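You operate a simulated robot arm through the tools that you are given. There is no shell and no other tool. Be economical: measure what you need, move in short steps, check, and stop when the job is done.

The job below is to be done with a simulated two-armed robot. You get a single attempt, and the scene is never put back.

TASK
Switch the oven and blower off and fork silver tin 2 out onto the grey pad.
Fine: put the short fork back and leave the oven door open to cool; the other tins stay.

Only the result counts: the job must be done as asked and must still hold three seconds after the hand-in. Knocking over, shifting, dropping, spilling or breaking anything else fails it.

THE ROBOT
Two 7-joint arms with two-finger parallel grippers on one trunk, on a base that drives. Base frame: it is fixed to the floor where the robot stands at the start and does not move with it; the origin is under the middle of the robot, x ahead of it, y to its left, z up. Units: mm, degrees, N and s.
The left shoulder is at the start at [70, 134, 1276], the right one opposite. With the tool pointing down near the work surface each hand reaches from about 100 to 560 mm from the robot's upright axis, wherever it stands, measured 20 degrees to its own side. Places, roughly: blower switch [600, -100, 1000]; oven door [600, -500, 1200]; oven heat switch [600, 0, 1000]; top of the first grey pad [600, -1400, 700]. Payload 1.57 kg a hand.
Tool frame (each hand has its own): the origin (TCP) lies between the finger pads and is the grasp point; the fingertips stand 30 mm ahead of it; z points along the fingers, y is the line along which they close. Largest opening 80 mm; finger width 17, thickness 12; the body of the gripper, 40 by 82 mm, starts 80 mm behind the TCP.
Orientation is told as [roll, pitch, yaw] about the base's x, y, z axes, in that order, counted from this pose: with the fingers straight down and closing along the base's y, the tool's x points along the base's -x, its y along +y and its z along -z.

THE INTERFACE
- The arms move only by the tool apply_moves. It takes "left_motion", "right_motion" or both (then of equal length, played together; a hand with none holds still); each is a list that holds one entry, the list of rows, each a list of 7 numbers: the shift along the tool's x, y, z in units of 250 mm (1.0 is 250 mm), then the turn, a rotation vector about the tool's x, y, z in units of 90 degrees (1.0 is 90 degrees), then the closure in counts, from 0 (fully open) to 255 (shut). In form: [[[x, y, z, ax, ay, az, hand], ...]]. A call has 1 to 12 rows; each row is the pose to reach, as a shift and turn from the pose commanded when the call began, along the tool's axes at that moment. A call with a number of a shift or a turn outside -1 to 1 is refused whole. Rows are played at 5 a second. More than 50 mm and 8.6 degrees between two rows, or a gripper value outside its range, and nothing of the call is played. Where a pose cannot be reached the arm comes as near as it can. A force on the tool above 40 N (or 10 N above the force at the start of the call, whichever is more), or a blocked arm, ends the call early, and 0.2 s more pass. Each finger travels about 153 mm/s and halts on what it meets, pressing with about 36 N; the grip force reading is that of the motor and also rises with nothing between the fingers. The clock runs only during rows and for 0.2 s after the last one: add rows that repeat a pose to give the fingers time. It gives the time, the measured TCP pose, the force on the tool (base axes), the opening and the grip force at its end, in the units of the frame above (readings bear some noise), with the torque about the TCP (base axes, N m) and any sound that the robot's microphone picked up, and new pictures: "pictures" is both (left out), scene, wrist or none (wrist: the cameras of the hands that moved).
- Cameras (640 x 400 px; columns grow to the right, rows downward): "scene" is now at [116, -33.7, 1481.4]; the picture's right is [-0.54, -0.84, 0.00], its down [-0.54, 0.34, -0.77] and it looks along [0.65, -0.41, -0.64] (base axes); focal length 214 px, centre (320, 200). "left" rides on the left gripper at [72, 7, -122] in its tool frame; the picture's right is [-0.09, 1.00, 0.00], its down [-0.84, -0.08, -0.54] and it looks along [-0.54, -0.05, 0.84] (tool axes); focal length 238 px, centre (320, 200). "right" rides on the right gripper at [72, -7, -122] in its tool frame; the picture's right is [0.09, 1.00, 0.00], its down [-0.84, 0.08, -0.54] and it looks along [-0.54, 0.05, 0.84] (tool axes); focal length 238 px, centre (320, 200). There is no depth. A picture from a camera that has moved, and an enlarged one, comes with that camera's place and axes in the base frame and with its lens. The place of the scene camera against the robot may be out by one fixed shift of up to 25 mm in any direction.
- move_column(by): slides the trunk up (or, below 0, down) by that many mm; the arms and the scene camera ride with it, the base frame stays. It gives what a move gives, with no picture.
- drive_base(legs): drives the robot by 1 to 6 legs, each [ahead, left, turn to the left] in mm, mm and degrees, along the robot's own axes; the way and the turn of a leg run together, so that a leg with both is an arc; at most 1500 mm and 180 degrees a leg. The arms and the cameras ride along, it lands a little off, and it stops where it bumps. It gives what a move gives, and a new picture of the scene camera.
- pan_tilt(pan, tilt): turns the head with the scene camera to pan (to the left, within 86 degrees either way) and tilt (down, from -29 to 69), counted from straight ahead of the robot. It gives what a move gives, and a new picture of the scene camera.
- inspect(camera, box): a new picture of the part [left, top, right, bottom] of that camera's present view, enlarged. It takes no simulated time.
- finish_job(): hands the job in; it is judged then, once.

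Go step by step. Nothing tells you exact positions but the pictures and the camera data: compare them with the known pose of the tool, close in by small moves and look again before you grip or let go. The budget is 120 turns and 260 pictures, counting those below and the enlarged ones. Unless the task says otherwise, let go and move clear before handing in, and close with one line.

The tools are called after "Request:" as name(argument=value, ...) on one line, values as JSON. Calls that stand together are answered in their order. apply_moves: Moves the arms, as the interface text tells. Its arguments: {"type":"object","properties":{"left_motion":{"type":"array","items":{"type":"array","items":{"type":"array","items":{"type":"number"}}}},"right_motion":{"type":"array","items":{"type":"array","items":{"type":"array","items":{"type":"number"}}}},"pictures":{"type":"string","enum":["both","scene","wrist","none"]}},"required":[]} The other tools are called the same way: move_column (by) slides the trunk up or down; drive_base (legs) drives the base; pan_tilt (pan, tilt) turns the head that bears the scene camera; inspect (camera, box) takes an enlarged picture of a part of a camera's view; finish_job () hands the job in.

At the start:

```text
clock: 0.0
left_tcp_pos: [388.8, -33.0, 1356.0]
left_orientation: [-0.1, -0.1, 0.1]
left_force: [0.3, 1.5, 0.2]
left_torque: [0.04, -0.02, 0.02]
left_grip_width: 79.9
left_grasp_force: 0.0
right_tcp_pos: [312.7, -372.6, 1374.0]
right_orientation: [0.0, 0.1, 0.1]
right_force: [-0.1, 0.4, 0.7]
right_torque: [0.0, 0.0, -0.04]
right_grip_width: 80.1
right_grasp_force: 0.1
trunk travel left (down, up): [-850.0, 90.0]
robot x, y, heading: [-2.8, 0.0, 0.0]
head pan, tilt: [-32.5, 39.7]
```

scene: 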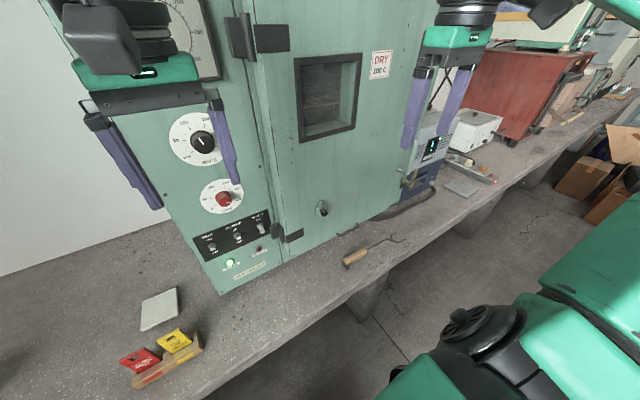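
right: 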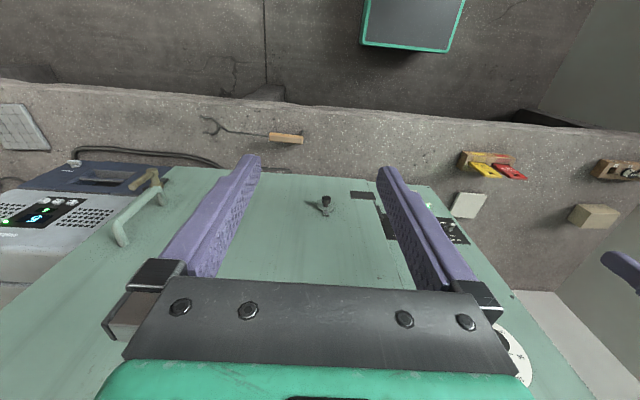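
left: 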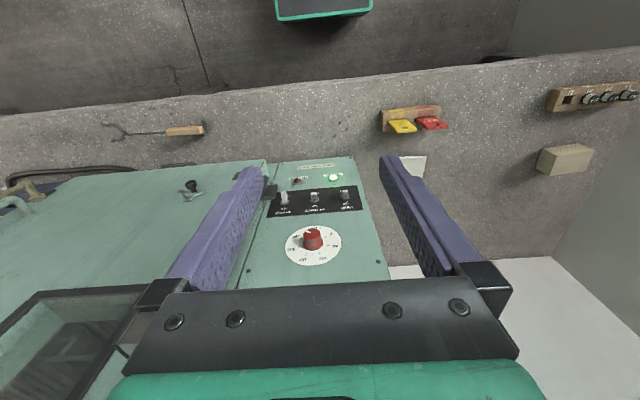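

I see the oven with a control panel (dials, three toggles, lamps), the door with a window, a latch, and a fork lying on the bench. I'll enlarge the panel, the fork and the door.

Request:
inspect(camera="scene", box=[160, 160, 320, 300])

Request:
inspect(camera="left", box=[240, 150, 400, 280])

Request:
inspect(camera="scene", box=[320, 100, 540, 280])

Request:
inspect(camera="right", box=[0, 80, 360, 260])

Request:
inspect(camera="scene", box=[440, 0, 640, 140])

```text
2.86 times, centred on (240, 230) of scene
camera zoom: at [116.0, -33.7, 1481.4], right [-0.54, -0.84, 0.0], down [-0.54, 0.34, -0.77], along [0.65, -0.41, -0.64], focal length 613 px, centre (549, 114)
```

zoom: 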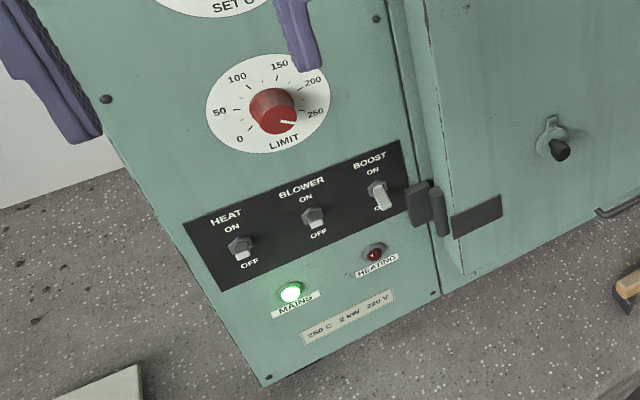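

```text
3.08 times, centred on (320, 215) of left
camera zoom: at [316.7, -26.7, 1479.5], right [0.09, 1.0, 0.0], down [0.84, -0.07, 0.54], along [0.54, -0.05, -0.84], focal length 733 px, centre (320, 154)
```

zoom: 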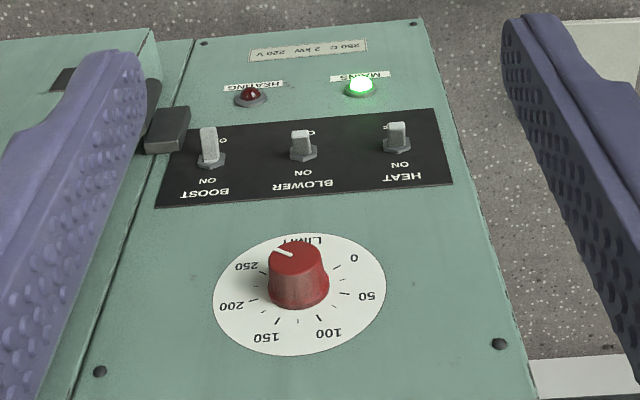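

```text
2.22 times, centred on (430, 190) of scene
camera zoom: at [116.0, -33.7, 1481.4], right [-0.54, -0.84, 0.0], down [-0.54, 0.34, -0.77], along [0.65, -0.41, -0.64], focal length 477 px, centre (76, 222)
```

zoom: 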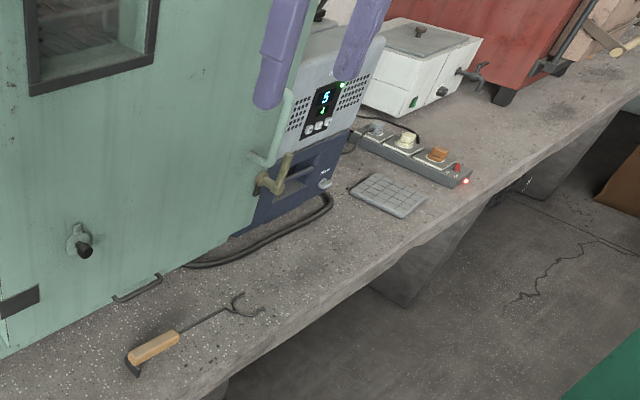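

```text
1.78 times, centred on (180, 170) of right
camera zoom: at [240.6, -380.2, 1495.4], right [-0.09, 1.0, 0.0], down [0.84, 0.08, 0.54], along [0.54, 0.05, -0.84], focal length 424 px, centre (569, 253)
```

zoom: 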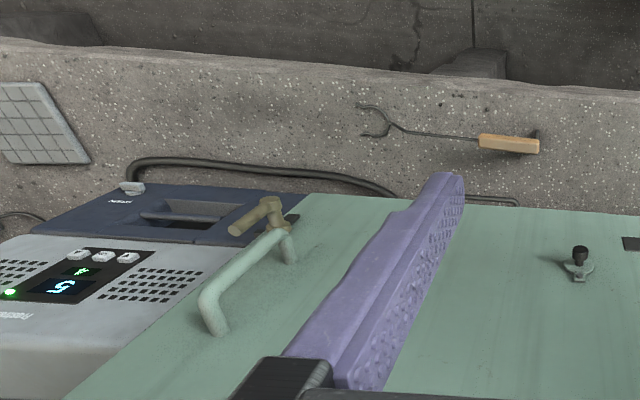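

```text
2.86 times, centred on (540, 70) of scene
camera zoom: at [116.0, -33.7, 1481.4], right [-0.54, -0.84, 0.0], down [-0.54, 0.34, -0.77], along [0.65, -0.41, -0.64], focal length 613 px, centre (-309, 571)
```

zoom: 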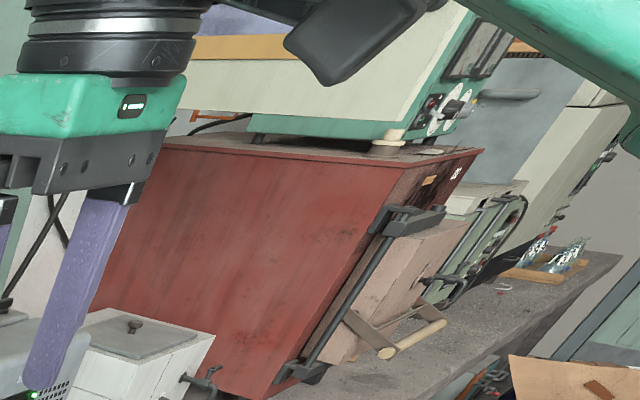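

The boost toggle looks off already; heat and blower look on. Next I look around to understand the rest of the bench, including pads and forks.

Request:
pan_tilt(pan=-70, tilt=35)

Request:
pan_tilt(pan=20, tilt=40)

Request:
pan_tilt(pan=-25, tilt=10)

```text
clock: 1.0
left_tcp_pos: [388.0, -32.9, 1356.9]
left_orientation: [-0.1, -0.2, 0.1]
left_force: [-0.1, 0.8, 0.1]
left_torque: [-0.02, -0.01, 0.01]
left_grip_width: 79.9
left_grasp_force: 0.2
right_tcp_pos: [313.5, -372.9, 1374.1]
right_orientation: [0.0, 0.0, 0.0]
right_force: [0.1, 0.9, -0.2]
right_torque: [0.01, 0.02, 0.01]
right_grip_width: 80.0
right_grasp_force: 0.1
trunk travel left (down, up): [-850.0, 90.0]
robot x, y, heading: [1.1, -2.1, 0.0]
head pan, tilt: [-70.0, 35.0]
camera scene: at [74.3, -70.6, 1488.5], right [-0.94, -0.34, 0.0], down [-0.2, 0.54, -0.82], along [0.28, -0.77, -0.57], focal length 214 px, centre (320, 200)
```

scene: 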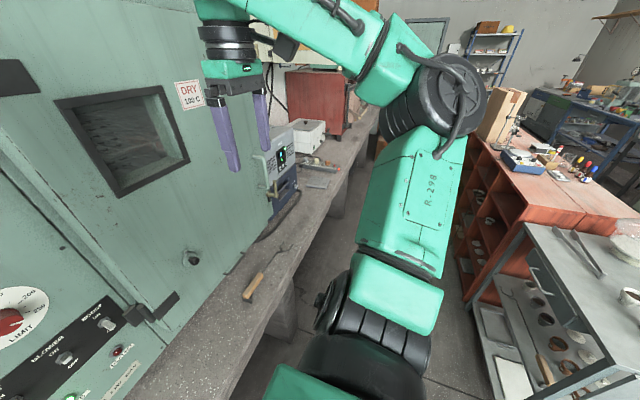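

```text
clock: 2.7
left_tcp_pos: [387.1, -32.6, 1356.2]
left_orientation: [-0.1, -0.2, 0.1]
left_force: [0.2, 0.1, 1.5]
left_torque: [0.02, 0.02, -0.01]
left_grip_width: 79.8
left_grasp_force: 0.2
right_tcp_pos: [313.0, -372.4, 1374.0]
right_orientation: [0.0, 0.0, -0.1]
right_force: [-0.4, 0.7, -0.5]
right_torque: [0.01, -0.02, 0.0]
right_grip_width: 79.8
right_grasp_force: 0.1
trunk travel left (down, up): [-850.0, 90.0]
robot x, y, heading: [3.3, -2.4, 0.2]
head pan, tilt: [20.0, 40.0]
camera scene: at [124.0, 41.1, 1480.9], right [0.34, -0.94, 0.0], down [-0.6, -0.22, -0.77], along [0.72, 0.26, -0.64], focal length 214 px, centre (320, 200)
```

scene: 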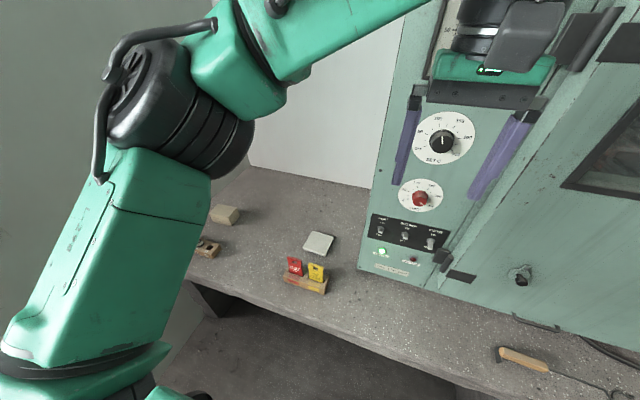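

```text
clock: 3.8
left_tcp_pos: [389.0, -32.5, 1357.5]
left_orientation: [-0.1, -0.1, 0.1]
left_force: [-0.2, 0.4, -0.5]
left_torque: [0.02, 0.01, 0.02]
left_grip_width: 79.7
left_grasp_force: 0.0
right_tcp_pos: [313.5, -372.1, 1373.6]
right_orientation: [0.1, 0.0, 0.0]
right_force: [-0.1, -0.2, -0.3]
right_torque: [-0.01, 0.01, -0.03]
right_grip_width: 80.0
right_grasp_force: 0.1
trunk travel left (down, up): [-850.0, 90.0]
robot x, y, heading: [-0.4, -0.4, -0.0]
head pan, tilt: [-25.0, 10.0]
camera scene: at [128.3, -27.0, 1528.6], right [-0.42, -0.91, 0.0], down [-0.16, 0.07, -0.98], along [0.89, -0.42, -0.17], focal length 214 px, centre (320, 200)
```

scene: 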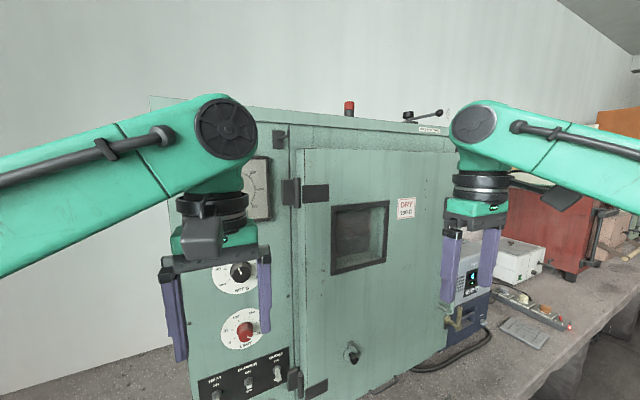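

Panel is at about x = 600, toggles near z ≈ 1020 (heat y ≈ 10, blower y ≈ -55). I bring the left hand, shut and tilted forward, in front of the heat toggle for a closer look.

Request:
apply_moves(left_motion=[[[-0.058, 0.026, 0.138, 0, -0.071, 0, 100], [-0.115, 0.051, 0.275, 0, -0.143, 0, 255], [-0.173, 0.077, 0.413, 0, -0.214, 0, 255], [-0.231, 0.103, 0.551, 0, -0.286, 0, 255], [-0.289, 0.129, 0.689, 0, -0.357, 0, 255], [-0.346, 0.154, 0.826, 0, -0.429, 0, 255], [-0.404, 0.18, 0.964, 0, -0.5, 0, 255], [-0.404, 0.18, 0.964, 0, -0.5, 0, 255]]], pictures="both")

```text
clock: 5.6
left_tcp_pos: [489.5, 11.9, 1115.6]
left_orientation: [-0.1, -45.1, 0.1]
left_force: [0.0, 0.4, -0.1]
left_torque: [0.02, 0.01, 0.0]
left_grip_width: 0.0
left_grasp_force: 21.0
right_tcp_pos: [313.0, -372.4, 1374.4]
right_orientation: [0.1, 0.0, 0.0]
right_force: [-0.5, -0.4, -0.8]
right_torque: [-0.01, 0.03, 0.01]
right_grip_width: 79.9
right_grasp_force: 0.1
trunk travel left (down, up): [-850.0, 90.0]
robot x, y, heading: [1.9, 4.1, -0.3]
head pan, tilt: [-25.0, 10.0]
camera scene: at [128.2, -27.3, 1528.6], right [-0.42, -0.91, 0.0], down [-0.16, 0.07, -0.98], along [0.89, -0.42, -0.17], focal length 214 px, centre (320, 200)
camera left: at [353.3, 17.8, 1151.8], right [0.06, 1.0, 0.06], down [0.21, -0.08, 0.98], along [0.98, -0.05, -0.21], focal length 238 px, centre (320, 200)
```

scene: 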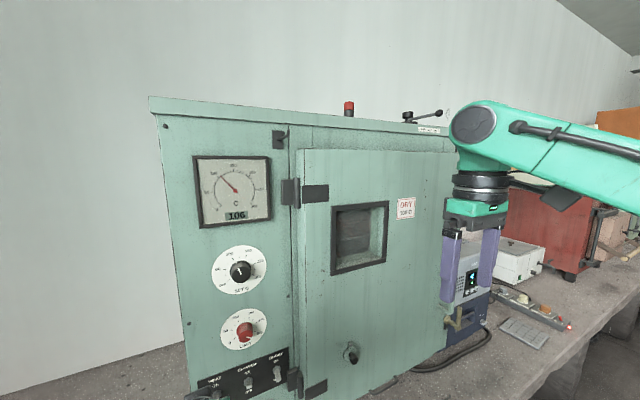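
left: 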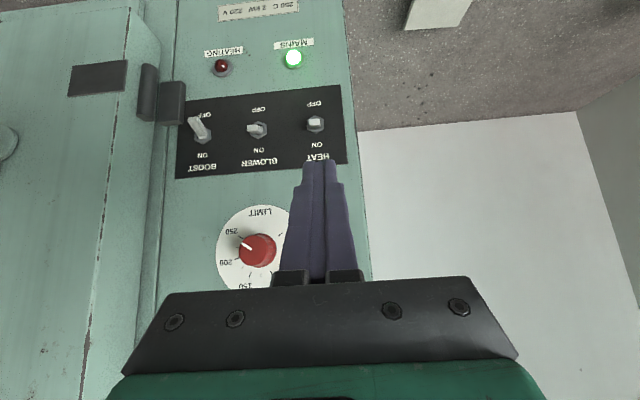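

Request:
inspect(camera="left", box=[170, 80, 360, 190])

```text
3.37 times, centred on (265, 135) of left
camera zoom: at [353.3, 17.8, 1151.8], right [0.06, 1.0, 0.06], down [0.21, -0.08, 0.98], along [0.98, -0.05, -0.21], focal length 803 px, centre (505, 419)
```

zoom: 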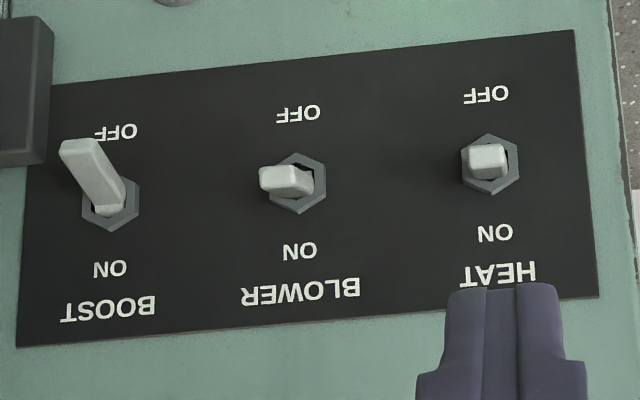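

Heat lever tip triangulates to about (612, 5, 1002), panel face at x ≈ 626; both levers are up (ON). I level the tool and place the fingertip just above the heat lever.

Request:
apply_moves(left_motion=[[[-0.011, -0.007, 0.121, 0, -0.083, 0, 255], [-0.022, -0.014, 0.242, 0, -0.167, 0, 255], [-0.033, -0.021, 0.364, 0, -0.25, 0, 255], [-0.044, -0.028, 0.485, 0, -0.333, 0, 255], [-0.044, -0.028, 0.485, 0, -0.333, 0, 255]]], pictures="wrist")

Request:
pan_tilt(pan=-5, tilt=40)

Request:
inspect(camera="scene", box=[240, 130, 400, 250])

```text
clock: 6.8
left_tcp_pos: [584.0, 5.7, 1038.0]
left_orientation: [-0.1, -75.1, 0.1]
left_force: [0.1, -0.6, 0.5]
left_torque: [0.04, 0.01, -0.01]
left_grip_width: 0.0
left_grasp_force: 21.3
right_tcp_pos: [313.0, -372.7, 1374.1]
right_orientation: [0.1, 0.0, 0.0]
right_force: [-0.7, 0.4, 1.1]
right_torque: [0.02, -0.05, 0.01]
right_grip_width: 79.9
right_grasp_force: 0.1
trunk travel left (down, up): [-850.0, 90.0]
robot x, y, heading: [-0.7, 2.2, -0.2]
head pan, tilt: [-25.0, 10.0]
camera left: at [447.6, 11.4, 1000.3], right [0.02, 1.0, 0.09], down [-0.31, -0.08, 0.95], along [0.95, -0.05, 0.31], focal length 238 px, centre (320, 200)
```

left: 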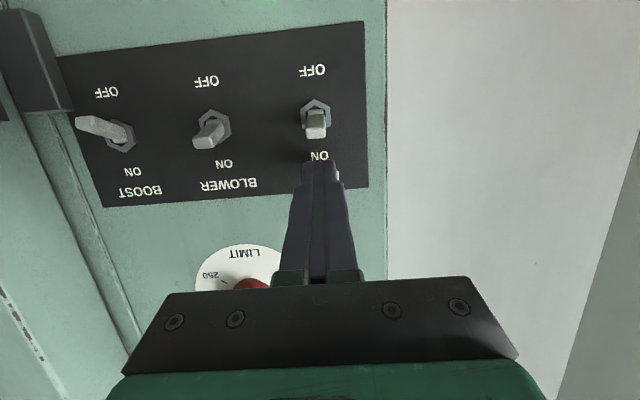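

```text
clock: 7.8
left_tcp_pos: [583.6, 6.6, 1037.9]
left_orientation: [-0.2, -75.1, 0.4]
left_force: [0.4, -0.2, 0.5]
left_torque: [0.01, -0.01, -0.01]
left_grip_width: 0.2
left_grasp_force: 21.1
right_tcp_pos: [313.0, -372.8, 1373.4]
right_orientation: [0.0, 0.0, 0.0]
right_force: [-0.4, -1.0, -0.1]
right_torque: [-0.02, 0.06, 0.0]
right_grip_width: 80.4
right_grasp_force: 0.1
trunk travel left (down, up): [-850.0, 90.0]
robot x, y, heading: [1.1, 2.1, -0.2]
head pan, tilt: [-5.0, 40.0]
camera scene: at [128.8, 4.6, 1481.0], right [-0.09, -1.0, 0.0], down [-0.64, 0.06, -0.77], along [0.76, -0.07, -0.64], focal length 214 px, centre (320, 200)
```

scene: 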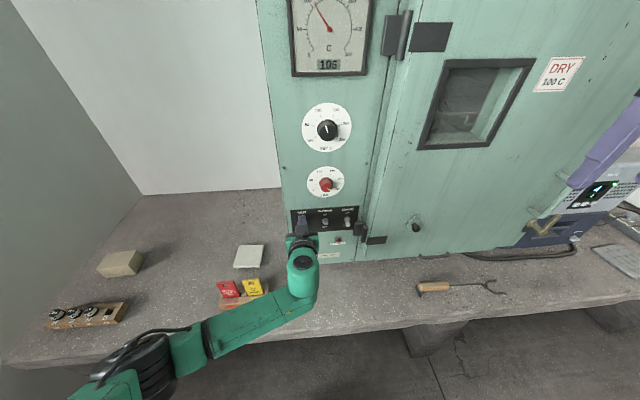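

```text
3.33 times, centred on (320, 190) of scene
camera zoom: at [128.8, 4.6, 1481.0], right [-0.09, -1.0, 0.0], down [-0.64, 0.06, -0.77], along [0.76, -0.07, -0.64], focal length 715 px, centre (320, 233)
```

zoom: 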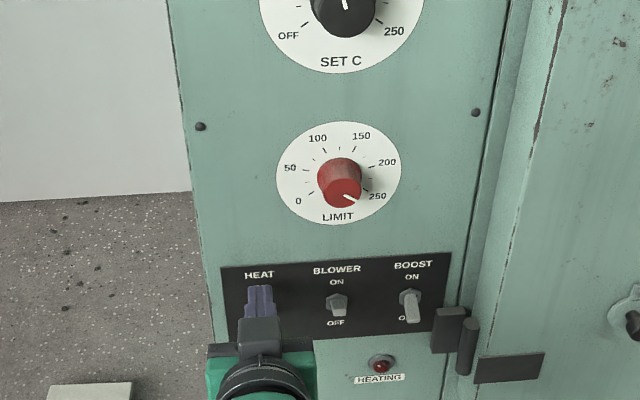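

The fingertip sits about 15 mm above the heat lever, centred on it. I press straight down and then look.

Request:
apply_moves(left_motion=[[[0.035, 0, 0.0094, 0, 0, 0, 255], [0.07, 0, 0.0187, 0, 0, 0, 255], [0.1, 0, 0.027, 0, 0, 0, 255], [0.125, 0, 0.0335, 0, 0, 0, 255], [0.139, 0, 0.0374, 0, 0, 0, 255]]], pictures="wrist")

Request:
inspect(camera="left", box=[180, 60, 380, 190])

```text
clock: 9.0
left_tcp_pos: [580.6, 6.3, 1006.4]
left_orientation: [-0.4, -75.6, 0.5]
left_force: [1.1, 1.8, 17.5]
left_torque: [0.03, -0.51, 0.01]
left_grip_width: 0.1
left_grasp_force: 21.6
right_tcp_pos: [310.1, -372.7, 1376.3]
right_orientation: [-0.1, -0.2, 0.1]
right_force: [-0.3, -0.2, 0.2]
right_torque: [0.01, -0.01, 0.01]
right_grip_width: 79.6
right_grasp_force: 0.0
trunk travel left (down, up): [-850.0, 90.0]
robot x, y, heading: [-1.4, -0.9, -0.0]
head pan, tilt: [-5.0, 40.0]
camera left: at [446.0, 11.1, 968.9], right [0.02, 1.0, 0.09], down [-0.32, -0.08, 0.95], along [0.95, -0.05, 0.31], focal length 238 px, centre (320, 200)
```

left: 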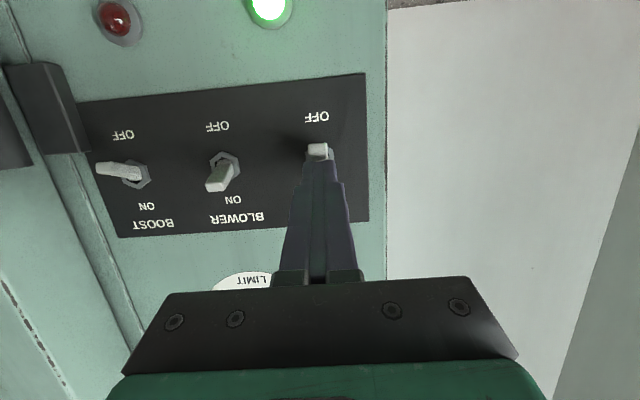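

```text
3.08 times, centred on (280, 125) of left
camera zoom: at [446.0, 11.1, 968.9], right [0.02, 1.0, 0.09], down [-0.32, -0.08, 0.95], along [0.95, -0.05, 0.31], focal length 733 px, centre (443, 431)
```

zoom: 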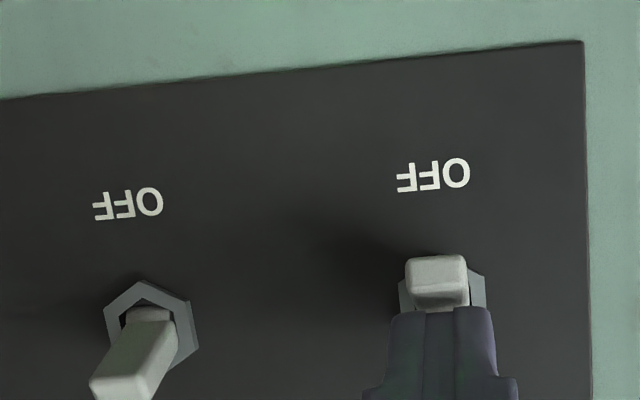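

Request:
apply_moves(left_motion=[[[0.0208, 0, -0.077, 0, 0, 0, 255], [0.0416, 0, -0.154, 0, 0, 0, 255], [0.0416, 0, -0.154, 0, 0, 0, 255]]], pictures="wrist")

Request:
inspect(camera="left", box=[180, 60, 380, 190])

```text
clock: 9.8
left_tcp_pos: [543.2, 5.1, 1001.5]
left_orientation: [-0.1, -74.9, 0.2]
left_force: [0.4, 0.1, 0.9]
left_torque: [0.01, -0.05, 0.0]
left_grip_width: 0.1
left_grasp_force: 21.1
right_tcp_pos: [312.6, -373.5, 1375.0]
right_orientation: [0.0, 0.0, 0.0]
right_force: [0.0, -0.6, 0.1]
right_torque: [0.04, 0.03, -0.02]
right_grip_width: 79.9
right_grasp_force: 0.1
trunk travel left (down, up): [-850.0, 90.0]
robot x, y, heading: [-2.1, 2.3, 0.1]
head pan, tilt: [-5.0, 40.0]
camera left: at [407.4, 10.9, 964.7], right [0.02, 1.0, 0.09], down [-0.31, -0.08, 0.95], along [0.95, -0.05, 0.3], focal length 238 px, centre (320, 200)
```

left: 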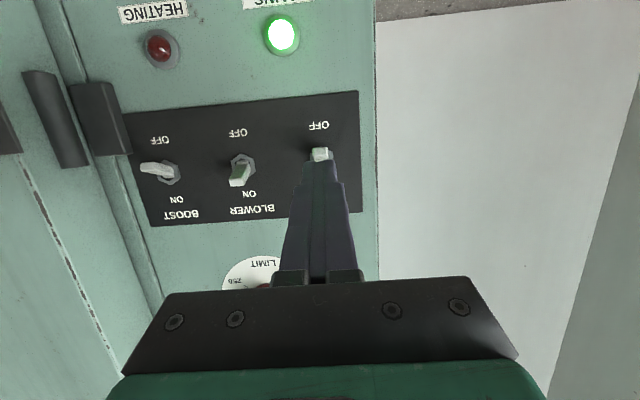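

```text
3.08 times, centred on (280, 125) of left
camera zoom: at [407.4, 10.9, 964.7], right [0.02, 1.0, 0.09], down [-0.31, -0.08, 0.95], along [0.95, -0.05, 0.3], focal length 733 px, centre (443, 431)
```

zoom: 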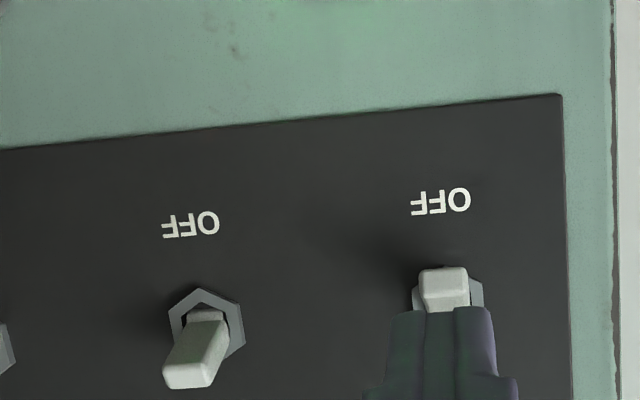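

Heat now points toward OFF. I do the same for the blower lever at y ≈ -69.

Request:
apply_moves(left_motion=[[[-0.143, 0, -0.0385, 0, 0, 0, 255], [-0.143, -0.15, -0.0385, 0, 0, 0, 255], [-0.143, -0.298, -0.0385, 0, 0, 0, 255], [-0.1846, -0.298, 0.1155, 0, 0, 0, 255], [-0.15, -0.298, 0.125, 0, 0, 0, 255], [-0.115, -0.298, 0.134, 0, 0, 0, 255], [-0.085, -0.298, 0.142, 0, 0, 0, 255], [-0.06, -0.298, 0.149, 0, 0, 0, 255], [-0.0456, -0.298, 0.153, 0, 0, 0, 255], [-0.004, -0.298, -0.001, 0, 0, 0, 255], [-0.147, -0.298, -0.0395, 0, 0, 0, 255], [-0.147, -0.298, -0.0395, 0, 0, 0, 255]]], pictures="wrist")

Request:
inspect(camera="left", box=[200, 60, 460, 200])

```text
clock: 12.6
left_tcp_pos: [549.2, -44.8, 1028.9]
left_orientation: [13.8, -75.2, -12.2]
left_force: [-0.3, -0.5, -0.1]
left_torque: [0.03, 0.0, -0.02]
left_grip_width: 0.2
left_grasp_force: 21.8
right_tcp_pos: [313.7, -373.0, 1375.5]
right_orientation: [0.0, 0.0, 0.0]
right_force: [0.3, -0.3, 0.0]
right_torque: [0.01, 0.01, 0.01]
right_grip_width: 79.9
right_grasp_force: 0.1
trunk travel left (down, up): [-850.0, 90.0]
robot x, y, heading: [-1.5, -3.7, -0.1]
head pan, tilt: [-5.0, 40.0]
stopped in row 12 (left hand): the arm was blocked; the commanded pose is now the measured one
camera left: at [414.0, -39.3, 990.2], right [0.0, 0.99, 0.15], down [-0.31, -0.14, 0.94], along [0.95, -0.05, 0.31], focal length 238 px, centre (320, 200)
```

left: 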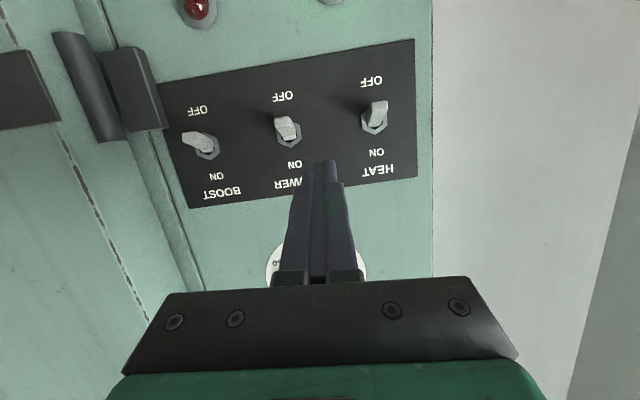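

```text
2.46 times, centred on (330, 130) of left
camera zoom: at [414.0, -39.3, 990.2], right [0.0, 0.99, 0.15], down [-0.31, -0.14, 0.94], along [0.95, -0.05, 0.31], focal length 587 px, centre (295, 372)
```

zoom: 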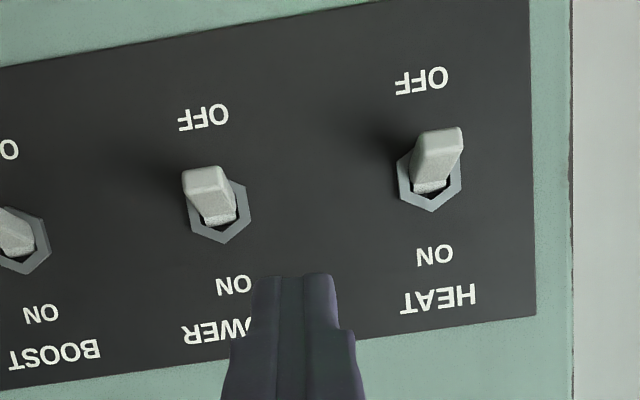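

Both heat and blower levers now lean to OFF like boost. I retract the left arm to its parked pose before moving the robot along to the door.

Request:
apply_moves(left_motion=[[[-0.0, 0.0, -0.12, 0, 0, 0, 255], [-0.12, 0.06, -0.25, 0, 0.09, 0, 255], [-0.24, 0.11, -0.37, 0, 0.18, 0, 255], [-0.36, 0.16, -0.48, 0, 0.27, 0, 255], [-0.48, 0.2, -0.59, 0, 0.36, 0, 255], [-0.6, 0.25, -0.7, 0, 0.45, 0, 255], [-0.7, 0.3, -0.81, 0, 0.54, 0, 255], [-0.8, 0.33, -0.9, 0, 0.63, 0, 255], [-0.856, 0.36, -0.976, 0, 0.72, 0, 255], [-0.856, 0.36, -0.976, 0, 0.8, 0, 255], [-0.856, 0.36, -0.976, 0, 0.833, 0, 100]]], pictures="scene")

Request:
inspect(camera="scene", box=[240, 150, 400, 270])

```text
clock: 13.4
left_tcp_pos: [480.8, 21.1, 1063.0]
left_orientation: [31.1, -57.5, -25.4]
left_force: [-0.1, -0.3, -0.4]
left_torque: [0.02, 0.01, 0.02]
left_grip_width: 0.2
left_grasp_force: 21.5
right_tcp_pos: [311.5, -371.6, 1373.8]
right_orientation: [0.0, -0.1, 0.1]
right_force: [0.4, -0.7, -0.4]
right_torque: [0.0, 0.0, -0.01]
right_grip_width: 80.1
right_grasp_force: 0.0
trunk travel left (down, up): [-850.0, 90.0]
robot x, y, heading: [0.5, 1.8, -0.1]
head pan, tilt: [-5.0, 40.0]
stopped in row 4 (left hand): the arm was blocked; the commanded pose is now the measured one
camera scene: at [128.8, 5.2, 1480.9], right [-0.09, -1.0, 0.0], down [-0.64, 0.06, -0.77], along [0.76, -0.07, -0.64], focal length 214 px, centre (320, 200)
```

scene: 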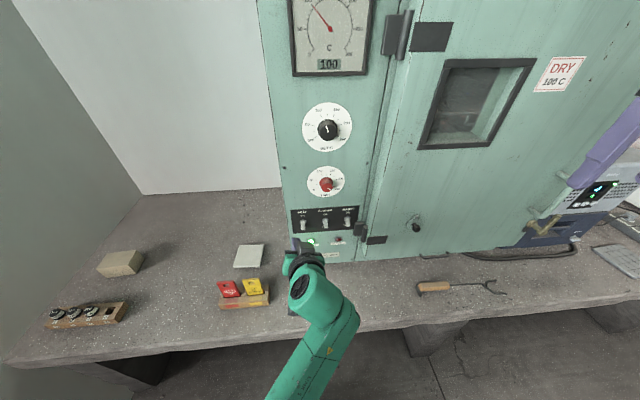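

```text
3.33 times, centred on (320, 210) of scene
camera zoom: at [128.8, 5.2, 1480.9], right [-0.09, -1.0, 0.0], down [-0.64, 0.06, -0.77], along [0.76, -0.07, -0.64], focal length 715 px, centre (320, 167)
```

zoom: 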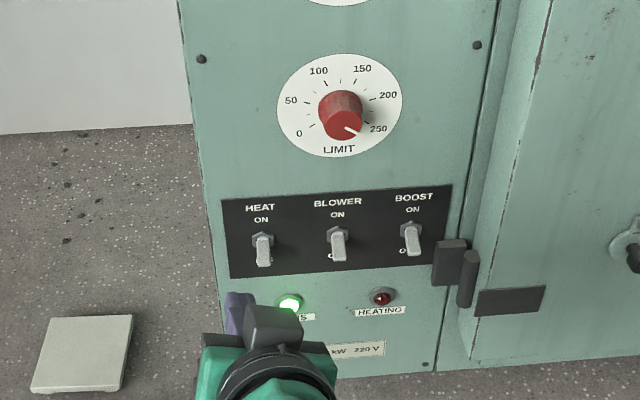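

Toggles are confirmed off and the oven reads 100 and falling. The left arm met a joint limit, so I back it off by translation first.

Request:
apply_moves(left_motion=[[[-0.029, 0.094, -0.151, 0, 0, 0, 255], [-0.058, 0.188, -0.302, 0, 0, 0, 255], [-0.087, 0.282, -0.453, 0, 0, 0, 255], [-0.116, 0.376, -0.604, 0, 0, 0, 255]]], pictures="none")

```text
clock: 14.4
left_tcp_pos: [391.0, 117.4, 1128.1]
left_orientation: [48.0, -44.7, -30.9]
left_force: [-0.2, 0.0, -0.2]
left_torque: [0.02, -0.02, -0.04]
left_grip_width: 0.0
left_grasp_force: 21.3
right_tcp_pos: [312.8, -371.9, 1374.8]
right_orientation: [0.0, -0.1, 0.0]
right_force: [-0.7, -1.0, -0.6]
right_torque: [-0.01, -0.02, 0.05]
right_grip_width: 79.9
right_grasp_force: 0.0
trunk travel left (down, up): [-850.0, 90.0]
robot x, y, heading: [-0.8, -1.3, -0.0]
head pan, tilt: [-5.0, 40.0]
stopped in row 4 (left hand): the arm was blocked; the commanded pose is now the measured one
```

Request:
apply_moves(left_motion=[[[-0.081, 0.0275, -0.0595, 0.045, 0.073, -0.013, 255], [-0.162, 0.055, -0.119, 0.09, 0.1455, -0.0255, 255], [-0.244, 0.0825, -0.1785, 0.135, 0.218, -0.038, 255], [-0.325, 0.11, -0.238, 0.18, 0.291, -0.051, 255], [-0.406, 0.1375, -0.2975, 0.226, 0.364, -0.064, 255], [-0.487, 0.165, -0.357, 0.271, 0.4365, -0.0765, 255], [-0.569, 0.1925, -0.4165, 0.316, 0.509, -0.089, 255], [-0.65, 0.22, -0.476, 0.361, 0.582, -0.102, 255]]], pictures="none")

```text
clock: 14.9
left_tcp_pos: [390.8, 135.1, 1135.0]
left_orientation: [51.5, -33.2, -31.3]
left_force: [-0.3, 0.2, -0.5]
left_torque: [0.0, -0.01, 0.03]
left_grip_width: 0.0
left_grasp_force: 21.5
left hand out of reach, approached as far as the arm can: row 2
right_tcp_pos: [315.6, -373.4, 1372.7]
right_orientation: [0.0, 0.0, 0.0]
right_force: [0.5, 0.1, 0.4]
right_torque: [-0.02, 0.01, -0.02]
right_grip_width: 79.9
right_grasp_force: 0.0
trunk travel left (down, up): [-850.0, 90.0]
robot x, y, heading: [0.1, -1.9, -0.1]
head pan, tilt: [-5.0, 40.0]
stopped in row 2 (left hand): the arm was blocked; the commanded pose is now the measured one
```

Request:
pan_tilt(pan=25, tilt=45)

```text
clock: 15.9
left_tcp_pos: [388.9, 135.0, 1135.1]
left_orientation: [51.5, -33.2, -31.4]
left_force: [-0.8, 0.1, 0.1]
left_torque: [0.01, -0.05, -0.02]
left_grip_width: 0.1
left_grasp_force: 21.2
right_tcp_pos: [312.0, -372.6, 1374.9]
right_orientation: [0.0, 0.0, -0.1]
right_force: [-0.1, -0.3, -0.2]
right_torque: [0.01, 0.0, -0.01]
right_grip_width: 80.0
right_grasp_force: 0.1
trunk travel left (down, up): [-850.0, 90.0]
robot x, y, heading: [-0.7, 3.7, 0.2]
head pan, tilt: [25.0, 45.0]
camera scene: at [117.2, 46.2, 1473.7], right [0.42, -0.91, 0.0], down [-0.64, -0.3, -0.71], along [0.64, 0.3, -0.71], focal length 214 px, centre (320, 200)
```

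scene: 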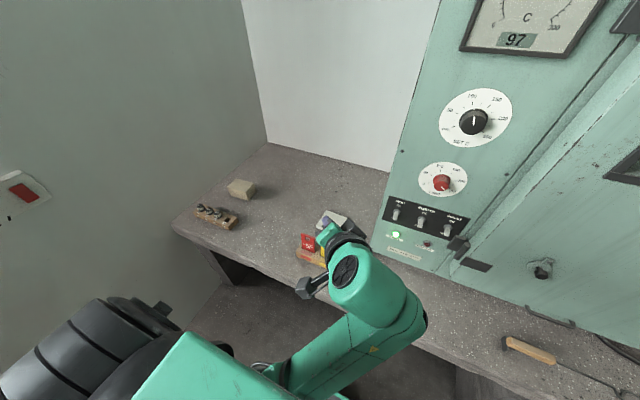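

Request:
apply_moves(left_motion=[[[-0.082, 0.098, -0.078, 0, 0, 0, 255], [-0.164, 0.196, -0.156, 0, 0, 0, 255], [-0.246, 0.294, -0.235, 0, 0, 0, 255], [-0.329, 0.393, -0.313, 0, 0, 0, 255]]], pictures="none")

```text
clock: 16.5
left_tcp_pos: [389.0, 162.1, 1183.7]
left_orientation: [62.5, -25.8, -35.3]
left_force: [-0.1, 0.5, -0.9]
left_torque: [0.02, 0.01, 0.0]
left_grip_width: 0.1
left_grasp_force: 21.7
right_tcp_pos: [313.6, -372.3, 1375.0]
right_orientation: [0.1, 0.1, 0.0]
right_force: [-0.1, -0.7, 0.2]
right_torque: [0.01, -0.02, -0.03]
right_grip_width: 80.3
right_grasp_force: 0.1
trunk travel left (down, up): [-850.0, 90.0]
robot x, y, heading: [-1.7, -6.1, 0.0]
head pan, tilt: [25.0, 45.0]
stopped in row 2 (left hand): the arm was blocked; the commanded pose is now the measured one
```

The arm folded the wrong way; I unwind it by going back along the way it came.

Request:
apply_moves(left_motion=[[[-0.047, -0.072, 0.011, 0.049, -0.0205, -0.055, 255], [-0.094, -0.1445, 0.022, 0.098, -0.041, -0.111, 255], [-0.141, -0.217, 0.033, 0.147, -0.0615, -0.166, 255], [-0.1875, -0.289, 0.0445, 0.196, -0.082, -0.2215, 255], [-0.234, -0.361, 0.056, 0.245, -0.1025, -0.277, 255], [-0.281, -0.4335, 0.067, 0.294, -0.123, -0.332, 255], [-0.328, -0.506, 0.078, 0.343, -0.1435, -0.388, 255], [-0.375, -0.578, 0.089, 0.392, -0.164, -0.443, 255]]], pictures="scene")

```text
clock: 17.6
left_tcp_pos: [439.1, 117.3, 1130.4]
left_orientation: [48.0, -43.8, -33.1]
left_force: [0.0, 0.1, 0.2]
left_torque: [0.0, -0.01, 0.02]
left_grip_width: 0.1
left_grasp_force: 21.5
right_tcp_pos: [311.9, -372.6, 1373.3]
right_orientation: [0.1, 0.0, 0.0]
right_force: [0.6, -0.7, -0.7]
right_torque: [0.0, 0.0, 0.03]
right_grip_width: 80.0
right_grasp_force: 0.2
trunk travel left (down, up): [-850.0, 90.0]
robot x, y, heading: [0.1, -0.7, 0.0]
head pan, tilt: [25.0, 45.0]
stopped in row 5 (left hand): the arm was blocked; the commanded pose is now the measured one
camera scene: at [117.9, 46.4, 1473.6], right [0.42, -0.91, 0.0], down [-0.64, -0.3, -0.71], along [0.64, 0.3, -0.71], focal length 214 px, centre (320, 200)
```

scene: 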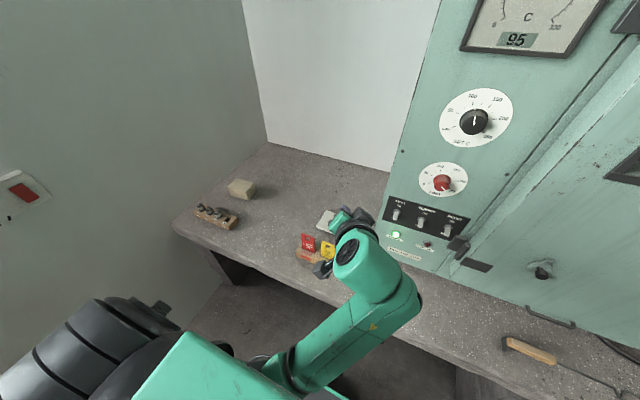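

Request:
apply_moves(left_motion=[[[0, 0, 0, 0, 0, -0.09, 255], [0, 0, 0, 0, 0, -0.18, 255], [0, 0, 0, 0, 0, -0.27, 255], [0, 0, 0, 0, 0, -0.36, 255]]], pictures="none")

Request:
apply_moves(left_motion=[[[0, 0, 0, 0, 0, 0.09, 255], [0, 0, 0, 0, 0, 0.18, 255], [0, 0, 0, 0, 0, 0.27, 255], [0, 0, 0, 0, 0, 0.36, 255]]], pictures="none")

```text
clock: 18.6
left_tcp_pos: [438.9, 136.5, 1122.7]
left_orientation: [30.6, -61.6, -5.8]
left_force: [0.6, -1.0, -0.2]
left_torque: [0.04, 0.03, -0.02]
left_grip_width: 0.0
left_grasp_force: 20.9
right_tcp_pos: [312.4, -373.2, 1374.1]
right_orientation: [0.1, 0.0, 0.0]
right_force: [0.3, -0.8, -0.1]
right_torque: [-0.03, 0.02, 0.0]
right_grip_width: 79.9
right_grasp_force: 0.1
trunk travel left (down, up): [-850.0, 90.0]
robot x, y, heading: [1.4, -1.8, -0.1]
head pan, tilt: [25.0, 45.0]
stopped in row 4 (left hand): the arm was blocked; the commanded pose is now the measured one
```

```text
clock: 19.6
left_tcp_pos: [440.4, 135.8, 1125.1]
left_orientation: [58.4, -37.9, -41.4]
left_force: [0.1, 0.6, -0.6]
left_torque: [0.01, 0.01, 0.02]
left_grip_width: 0.0
left_grasp_force: 21.1
right_tcp_pos: [313.7, -373.5, 1373.4]
right_orientation: [0.1, -0.1, -0.1]
right_force: [0.6, 0.2, -0.2]
right_torque: [0.0, -0.04, -0.02]
right_grip_width: 80.0
right_grasp_force: 0.0
trunk travel left (down, up): [-850.0, 90.0]
robot x, y, heading: [-5.3, 6.0, -0.2]
head pan, tilt: [25.0, 45.0]
```

Request:
apply_moves(left_motion=[[[0.017, 0.178, 0.023, 0, 0, 0, 255], [0.034, 0.356, 0.046, 0, 0, 0, 255], [0.051, 0.534, 0.069, 0, 0, 0, 255], [0.068, 0.712, 0.092, 0, 0, 0, 255], [0.068, 0.712, 0.092, 0, 0, 0, 255]]], pictures="scene")

```text
clock: 20.8
left_tcp_pos: [439.8, 288.6, 1223.0]
left_orientation: [59.2, -37.1, -41.3]
left_force: [0.2, 0.3, -0.6]
left_torque: [-0.01, -0.04, 0.04]
left_grip_width: 0.1
left_grasp_force: 21.1
right_tcp_pos: [312.3, -371.8, 1373.7]
right_orientation: [0.1, 0.0, 0.0]
right_force: [0.1, 0.6, -0.6]
right_torque: [0.0, 0.01, 0.01]
right_grip_width: 80.1
right_grasp_force: 0.1
trunk travel left (down, up): [-850.0, 90.0]
robot x, y, heading: [2.1, -0.5, -0.1]
head pan, tilt: [25.0, 45.0]
camera scene: at [117.4, 46.2, 1473.7], right [0.42, -0.91, 0.0], down [-0.64, -0.3, -0.71], along [0.64, 0.3, -0.71], focal length 214 px, centre (320, 200)
```

scene: 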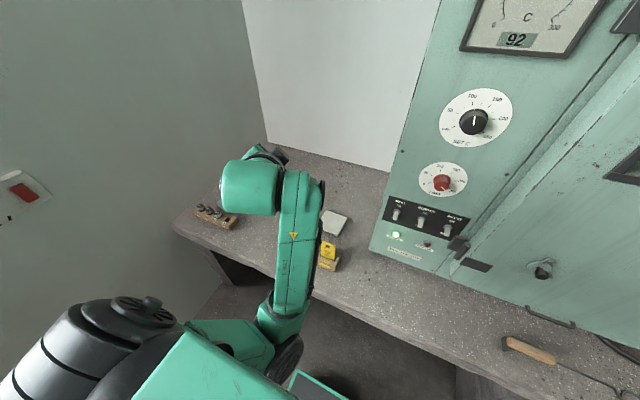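

Request:
apply_moves(left_motion=[[[0.006, 0.035, -0.016, 0.05, 0.064, -0.0215, 255], [0.012, 0.07, -0.032, 0.0995, 0.129, -0.043, 255], [0.017, 0.105, -0.048, 0.149, 0.193, -0.065, 255], [0.023, 0.14, -0.064, 0.199, 0.257, -0.086, 255], [0.029, 0.176, -0.08, 0.249, 0.322, -0.108, 255], [0.035, 0.211, -0.096, 0.299, 0.386, -0.129, 255], [0.04, 0.246, -0.112, 0.348, 0.45, -0.151, 255], [0.046, 0.281, -0.128, 0.398, 0.515, -0.172, 255], [0.052, 0.316, -0.144, 0.448, 0.579, -0.194, 255], [0.052, 0.316, -0.144, 0.448, 0.579, -0.194, 255]]], pictures="scene")

```text
clock: 23.0
left_tcp_pos: [389.2, 363.3, 1281.3]
left_orientation: [-0.1, -0.1, 0.2]
left_force: [0.3, 0.5, -0.7]
left_torque: [0.02, 0.02, 0.01]
left_grip_width: 0.0
left_grasp_force: 20.9
left hand out of reach, approached as far as the arm can: row 3, 4, 5, 6, 7, 8, 9, 10
right_tcp_pos: [311.5, -372.8, 1375.5]
right_orientation: [-0.1, -0.1, 0.0]
right_force: [-0.2, 0.3, 0.0]
right_torque: [0.01, 0.01, 0.02]
right_grip_width: 80.0
right_grasp_force: 0.0
trunk travel left (down, up): [-850.0, 90.0]
robot x, y, heading: [3.2, -2.8, -0.0]
head pan, tilt: [25.0, 45.0]
camera scene: at [116.9, 46.9, 1473.7], right [0.42, -0.91, 0.0], down [-0.64, -0.3, -0.71], along [0.64, 0.3, -0.71], focal length 214 px, centre (320, 200)
```

scene: 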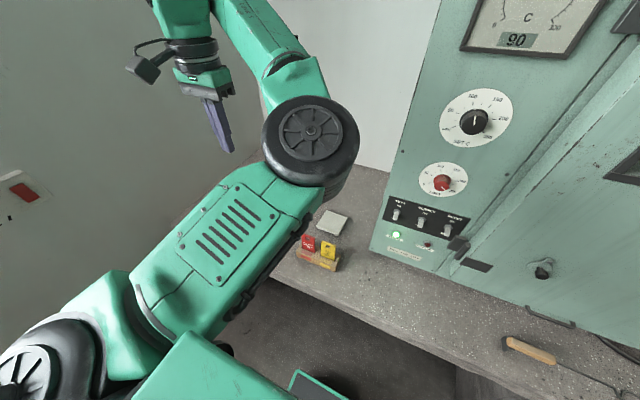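

The left arm is free and upright again. Now I drive right along the bench to stand in front of the door's handle side.

Request:
drive_base(legs=[[0, -600, 0]])

Request:
pan_tilt(pan=-10, tilt=40)

```text
clock: 26.4
left_tcp_pos: [390.4, -234.7, 1279.6]
left_orientation: [-0.1, 0.0, 0.2]
left_force: [0.1, -0.1, 0.0]
left_torque: [-0.01, 0.0, 0.0]
left_grip_width: 0.0
left_grasp_force: 20.9
right_tcp_pos: [312.9, -968.7, 1374.2]
right_orientation: [0.0, 0.0, 0.0]
right_force: [-0.3, 0.7, 0.0]
right_torque: [-0.01, 0.02, 0.02]
right_grip_width: 80.0
right_grasp_force: 0.1
trunk travel left (down, up): [-850.0, 90.0]
robot x, y, heading: [2.1, -601.3, -0.0]
head pan, tilt: [25.0, 45.0]
camera scene: at [117.7, -550.5, 1473.6], right [0.42, -0.91, 0.0], down [-0.64, -0.3, -0.71], along [0.64, 0.3, -0.71], focal length 214 px, centre (320, 200)
```

scene: 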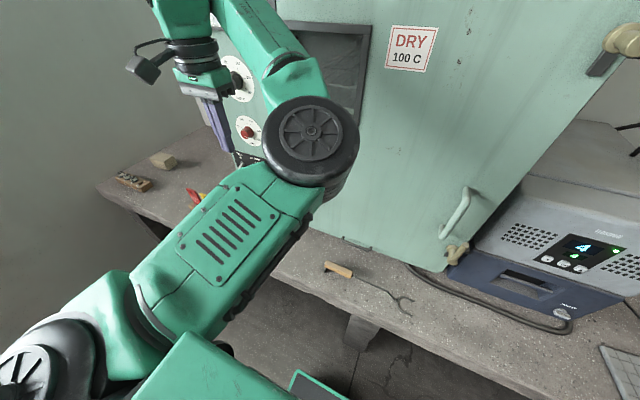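

```text
clock: 27.4
left_tcp_pos: [390.9, -235.7, 1280.7]
left_orientation: [0.0, -0.1, 0.2]
left_force: [0.2, 0.0, -0.1]
left_torque: [0.0, 0.0, 0.01]
left_grip_width: 0.2
left_grasp_force: 22.1
right_tcp_pos: [313.2, -971.7, 1374.2]
right_orientation: [0.1, 0.0, -0.1]
right_force: [-0.3, -0.1, -0.4]
right_torque: [-0.02, 0.02, -0.03]
right_grip_width: 79.9
right_grasp_force: 0.1
trunk travel left (down, up): [-850.0, 90.0]
robot x, y, heading: [-2.4, -600.9, 0.3]
head pan, tilt: [-10.0, 40.0]
camera scene: at [127.7, -601.5, 1480.9], right [-0.17, -0.98, 0.0], down [-0.63, 0.11, -0.77], along [0.75, -0.13, -0.64], focal length 214 px, centre (320, 200)
```

scene: 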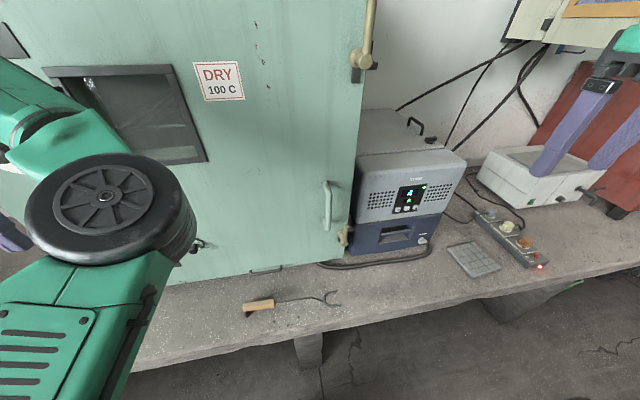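

Request:
inspect(camera="scene", box=[290, 150, 410, 270])

Request:
pan_tilt(pan=-30, tilt=5)

Request:
inspect(camera="right", box=[320, 0, 640, 200])

```text
3.33 times, centred on (350, 210) of scene
camera zoom: at [127.7, -601.5, 1480.9], right [-0.17, -0.98, 0.0], down [-0.63, 0.11, -0.77], along [0.75, -0.13, -0.64], focal length 715 px, centre (220, 167)
```

zoom: 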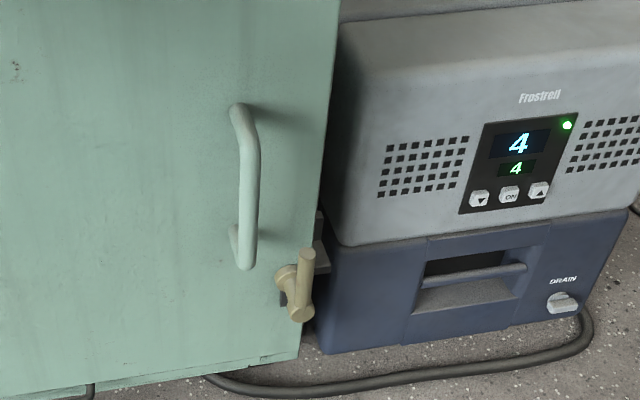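

```text
clock: 28.4
left_tcp_pos: [389.1, -235.6, 1279.8]
left_orientation: [0.1, 0.0, 0.2]
left_force: [0.1, 0.9, 0.2]
left_torque: [0.0, 0.03, -0.01]
left_grip_width: 0.0
left_grasp_force: 20.7
right_tcp_pos: [314.1, -970.9, 1374.2]
right_orientation: [0.0, -0.1, 0.0]
right_force: [-0.8, 0.5, -1.0]
right_torque: [0.0, -0.04, -0.03]
right_grip_width: 80.2
right_grasp_force: 0.1
trunk travel left (down, up): [-850.0, 90.0]
robot x, y, heading: [1.3, -596.3, -0.0]
head pan, tilt: [-30.0, 5.0]
camera scene: at [123.6, -632.5, 1536.6], right [-0.5, -0.87, 0.0], down [-0.08, 0.04, -1.0], along [0.86, -0.5, -0.09], focal length 214 px, centre (320, 200)
```

scene: 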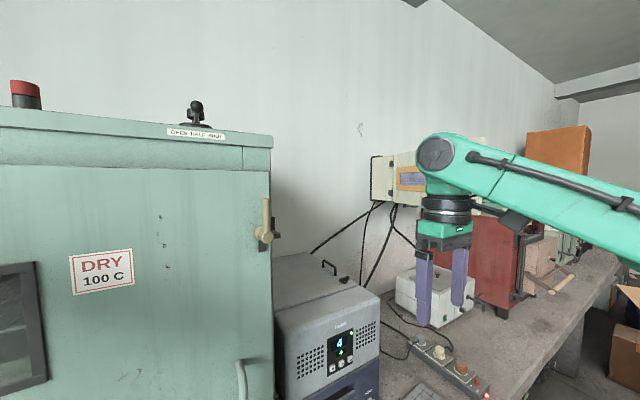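

```text
2.00 times, centred on (480, 100) of right
camera zoom: at [240.6, -979.1, 1495.4], right [-0.09, 1.0, 0.0], down [0.84, 0.08, 0.54], along [0.54, 0.05, -0.84], focal length 477 px, centre (0, 400)
```

zoom: 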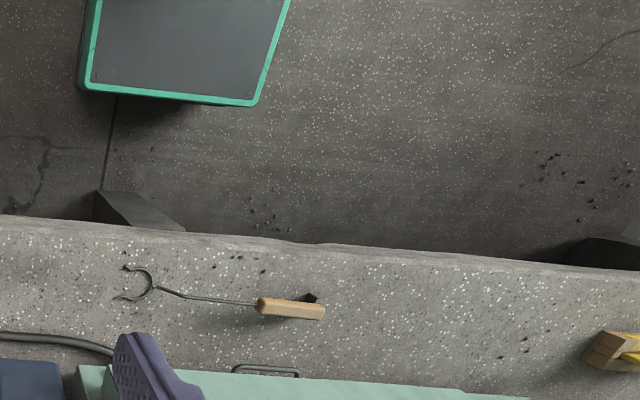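

Request:
inspect(camera="scene", box=[150, 90, 300, 260])

```text
2.35 times, centred on (225, 175) of scene
camera zoom: at [123.6, -632.5, 1536.6], right [-0.5, -0.87, 0.0], down [-0.08, 0.04, -1.0], along [0.86, -0.5, -0.09], focal length 505 px, centre (544, 259)
```

zoom: 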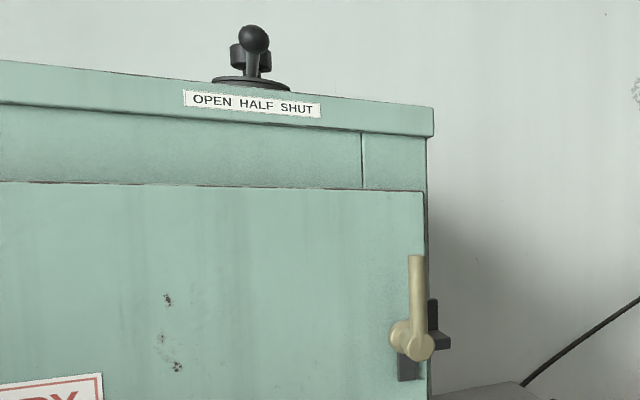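

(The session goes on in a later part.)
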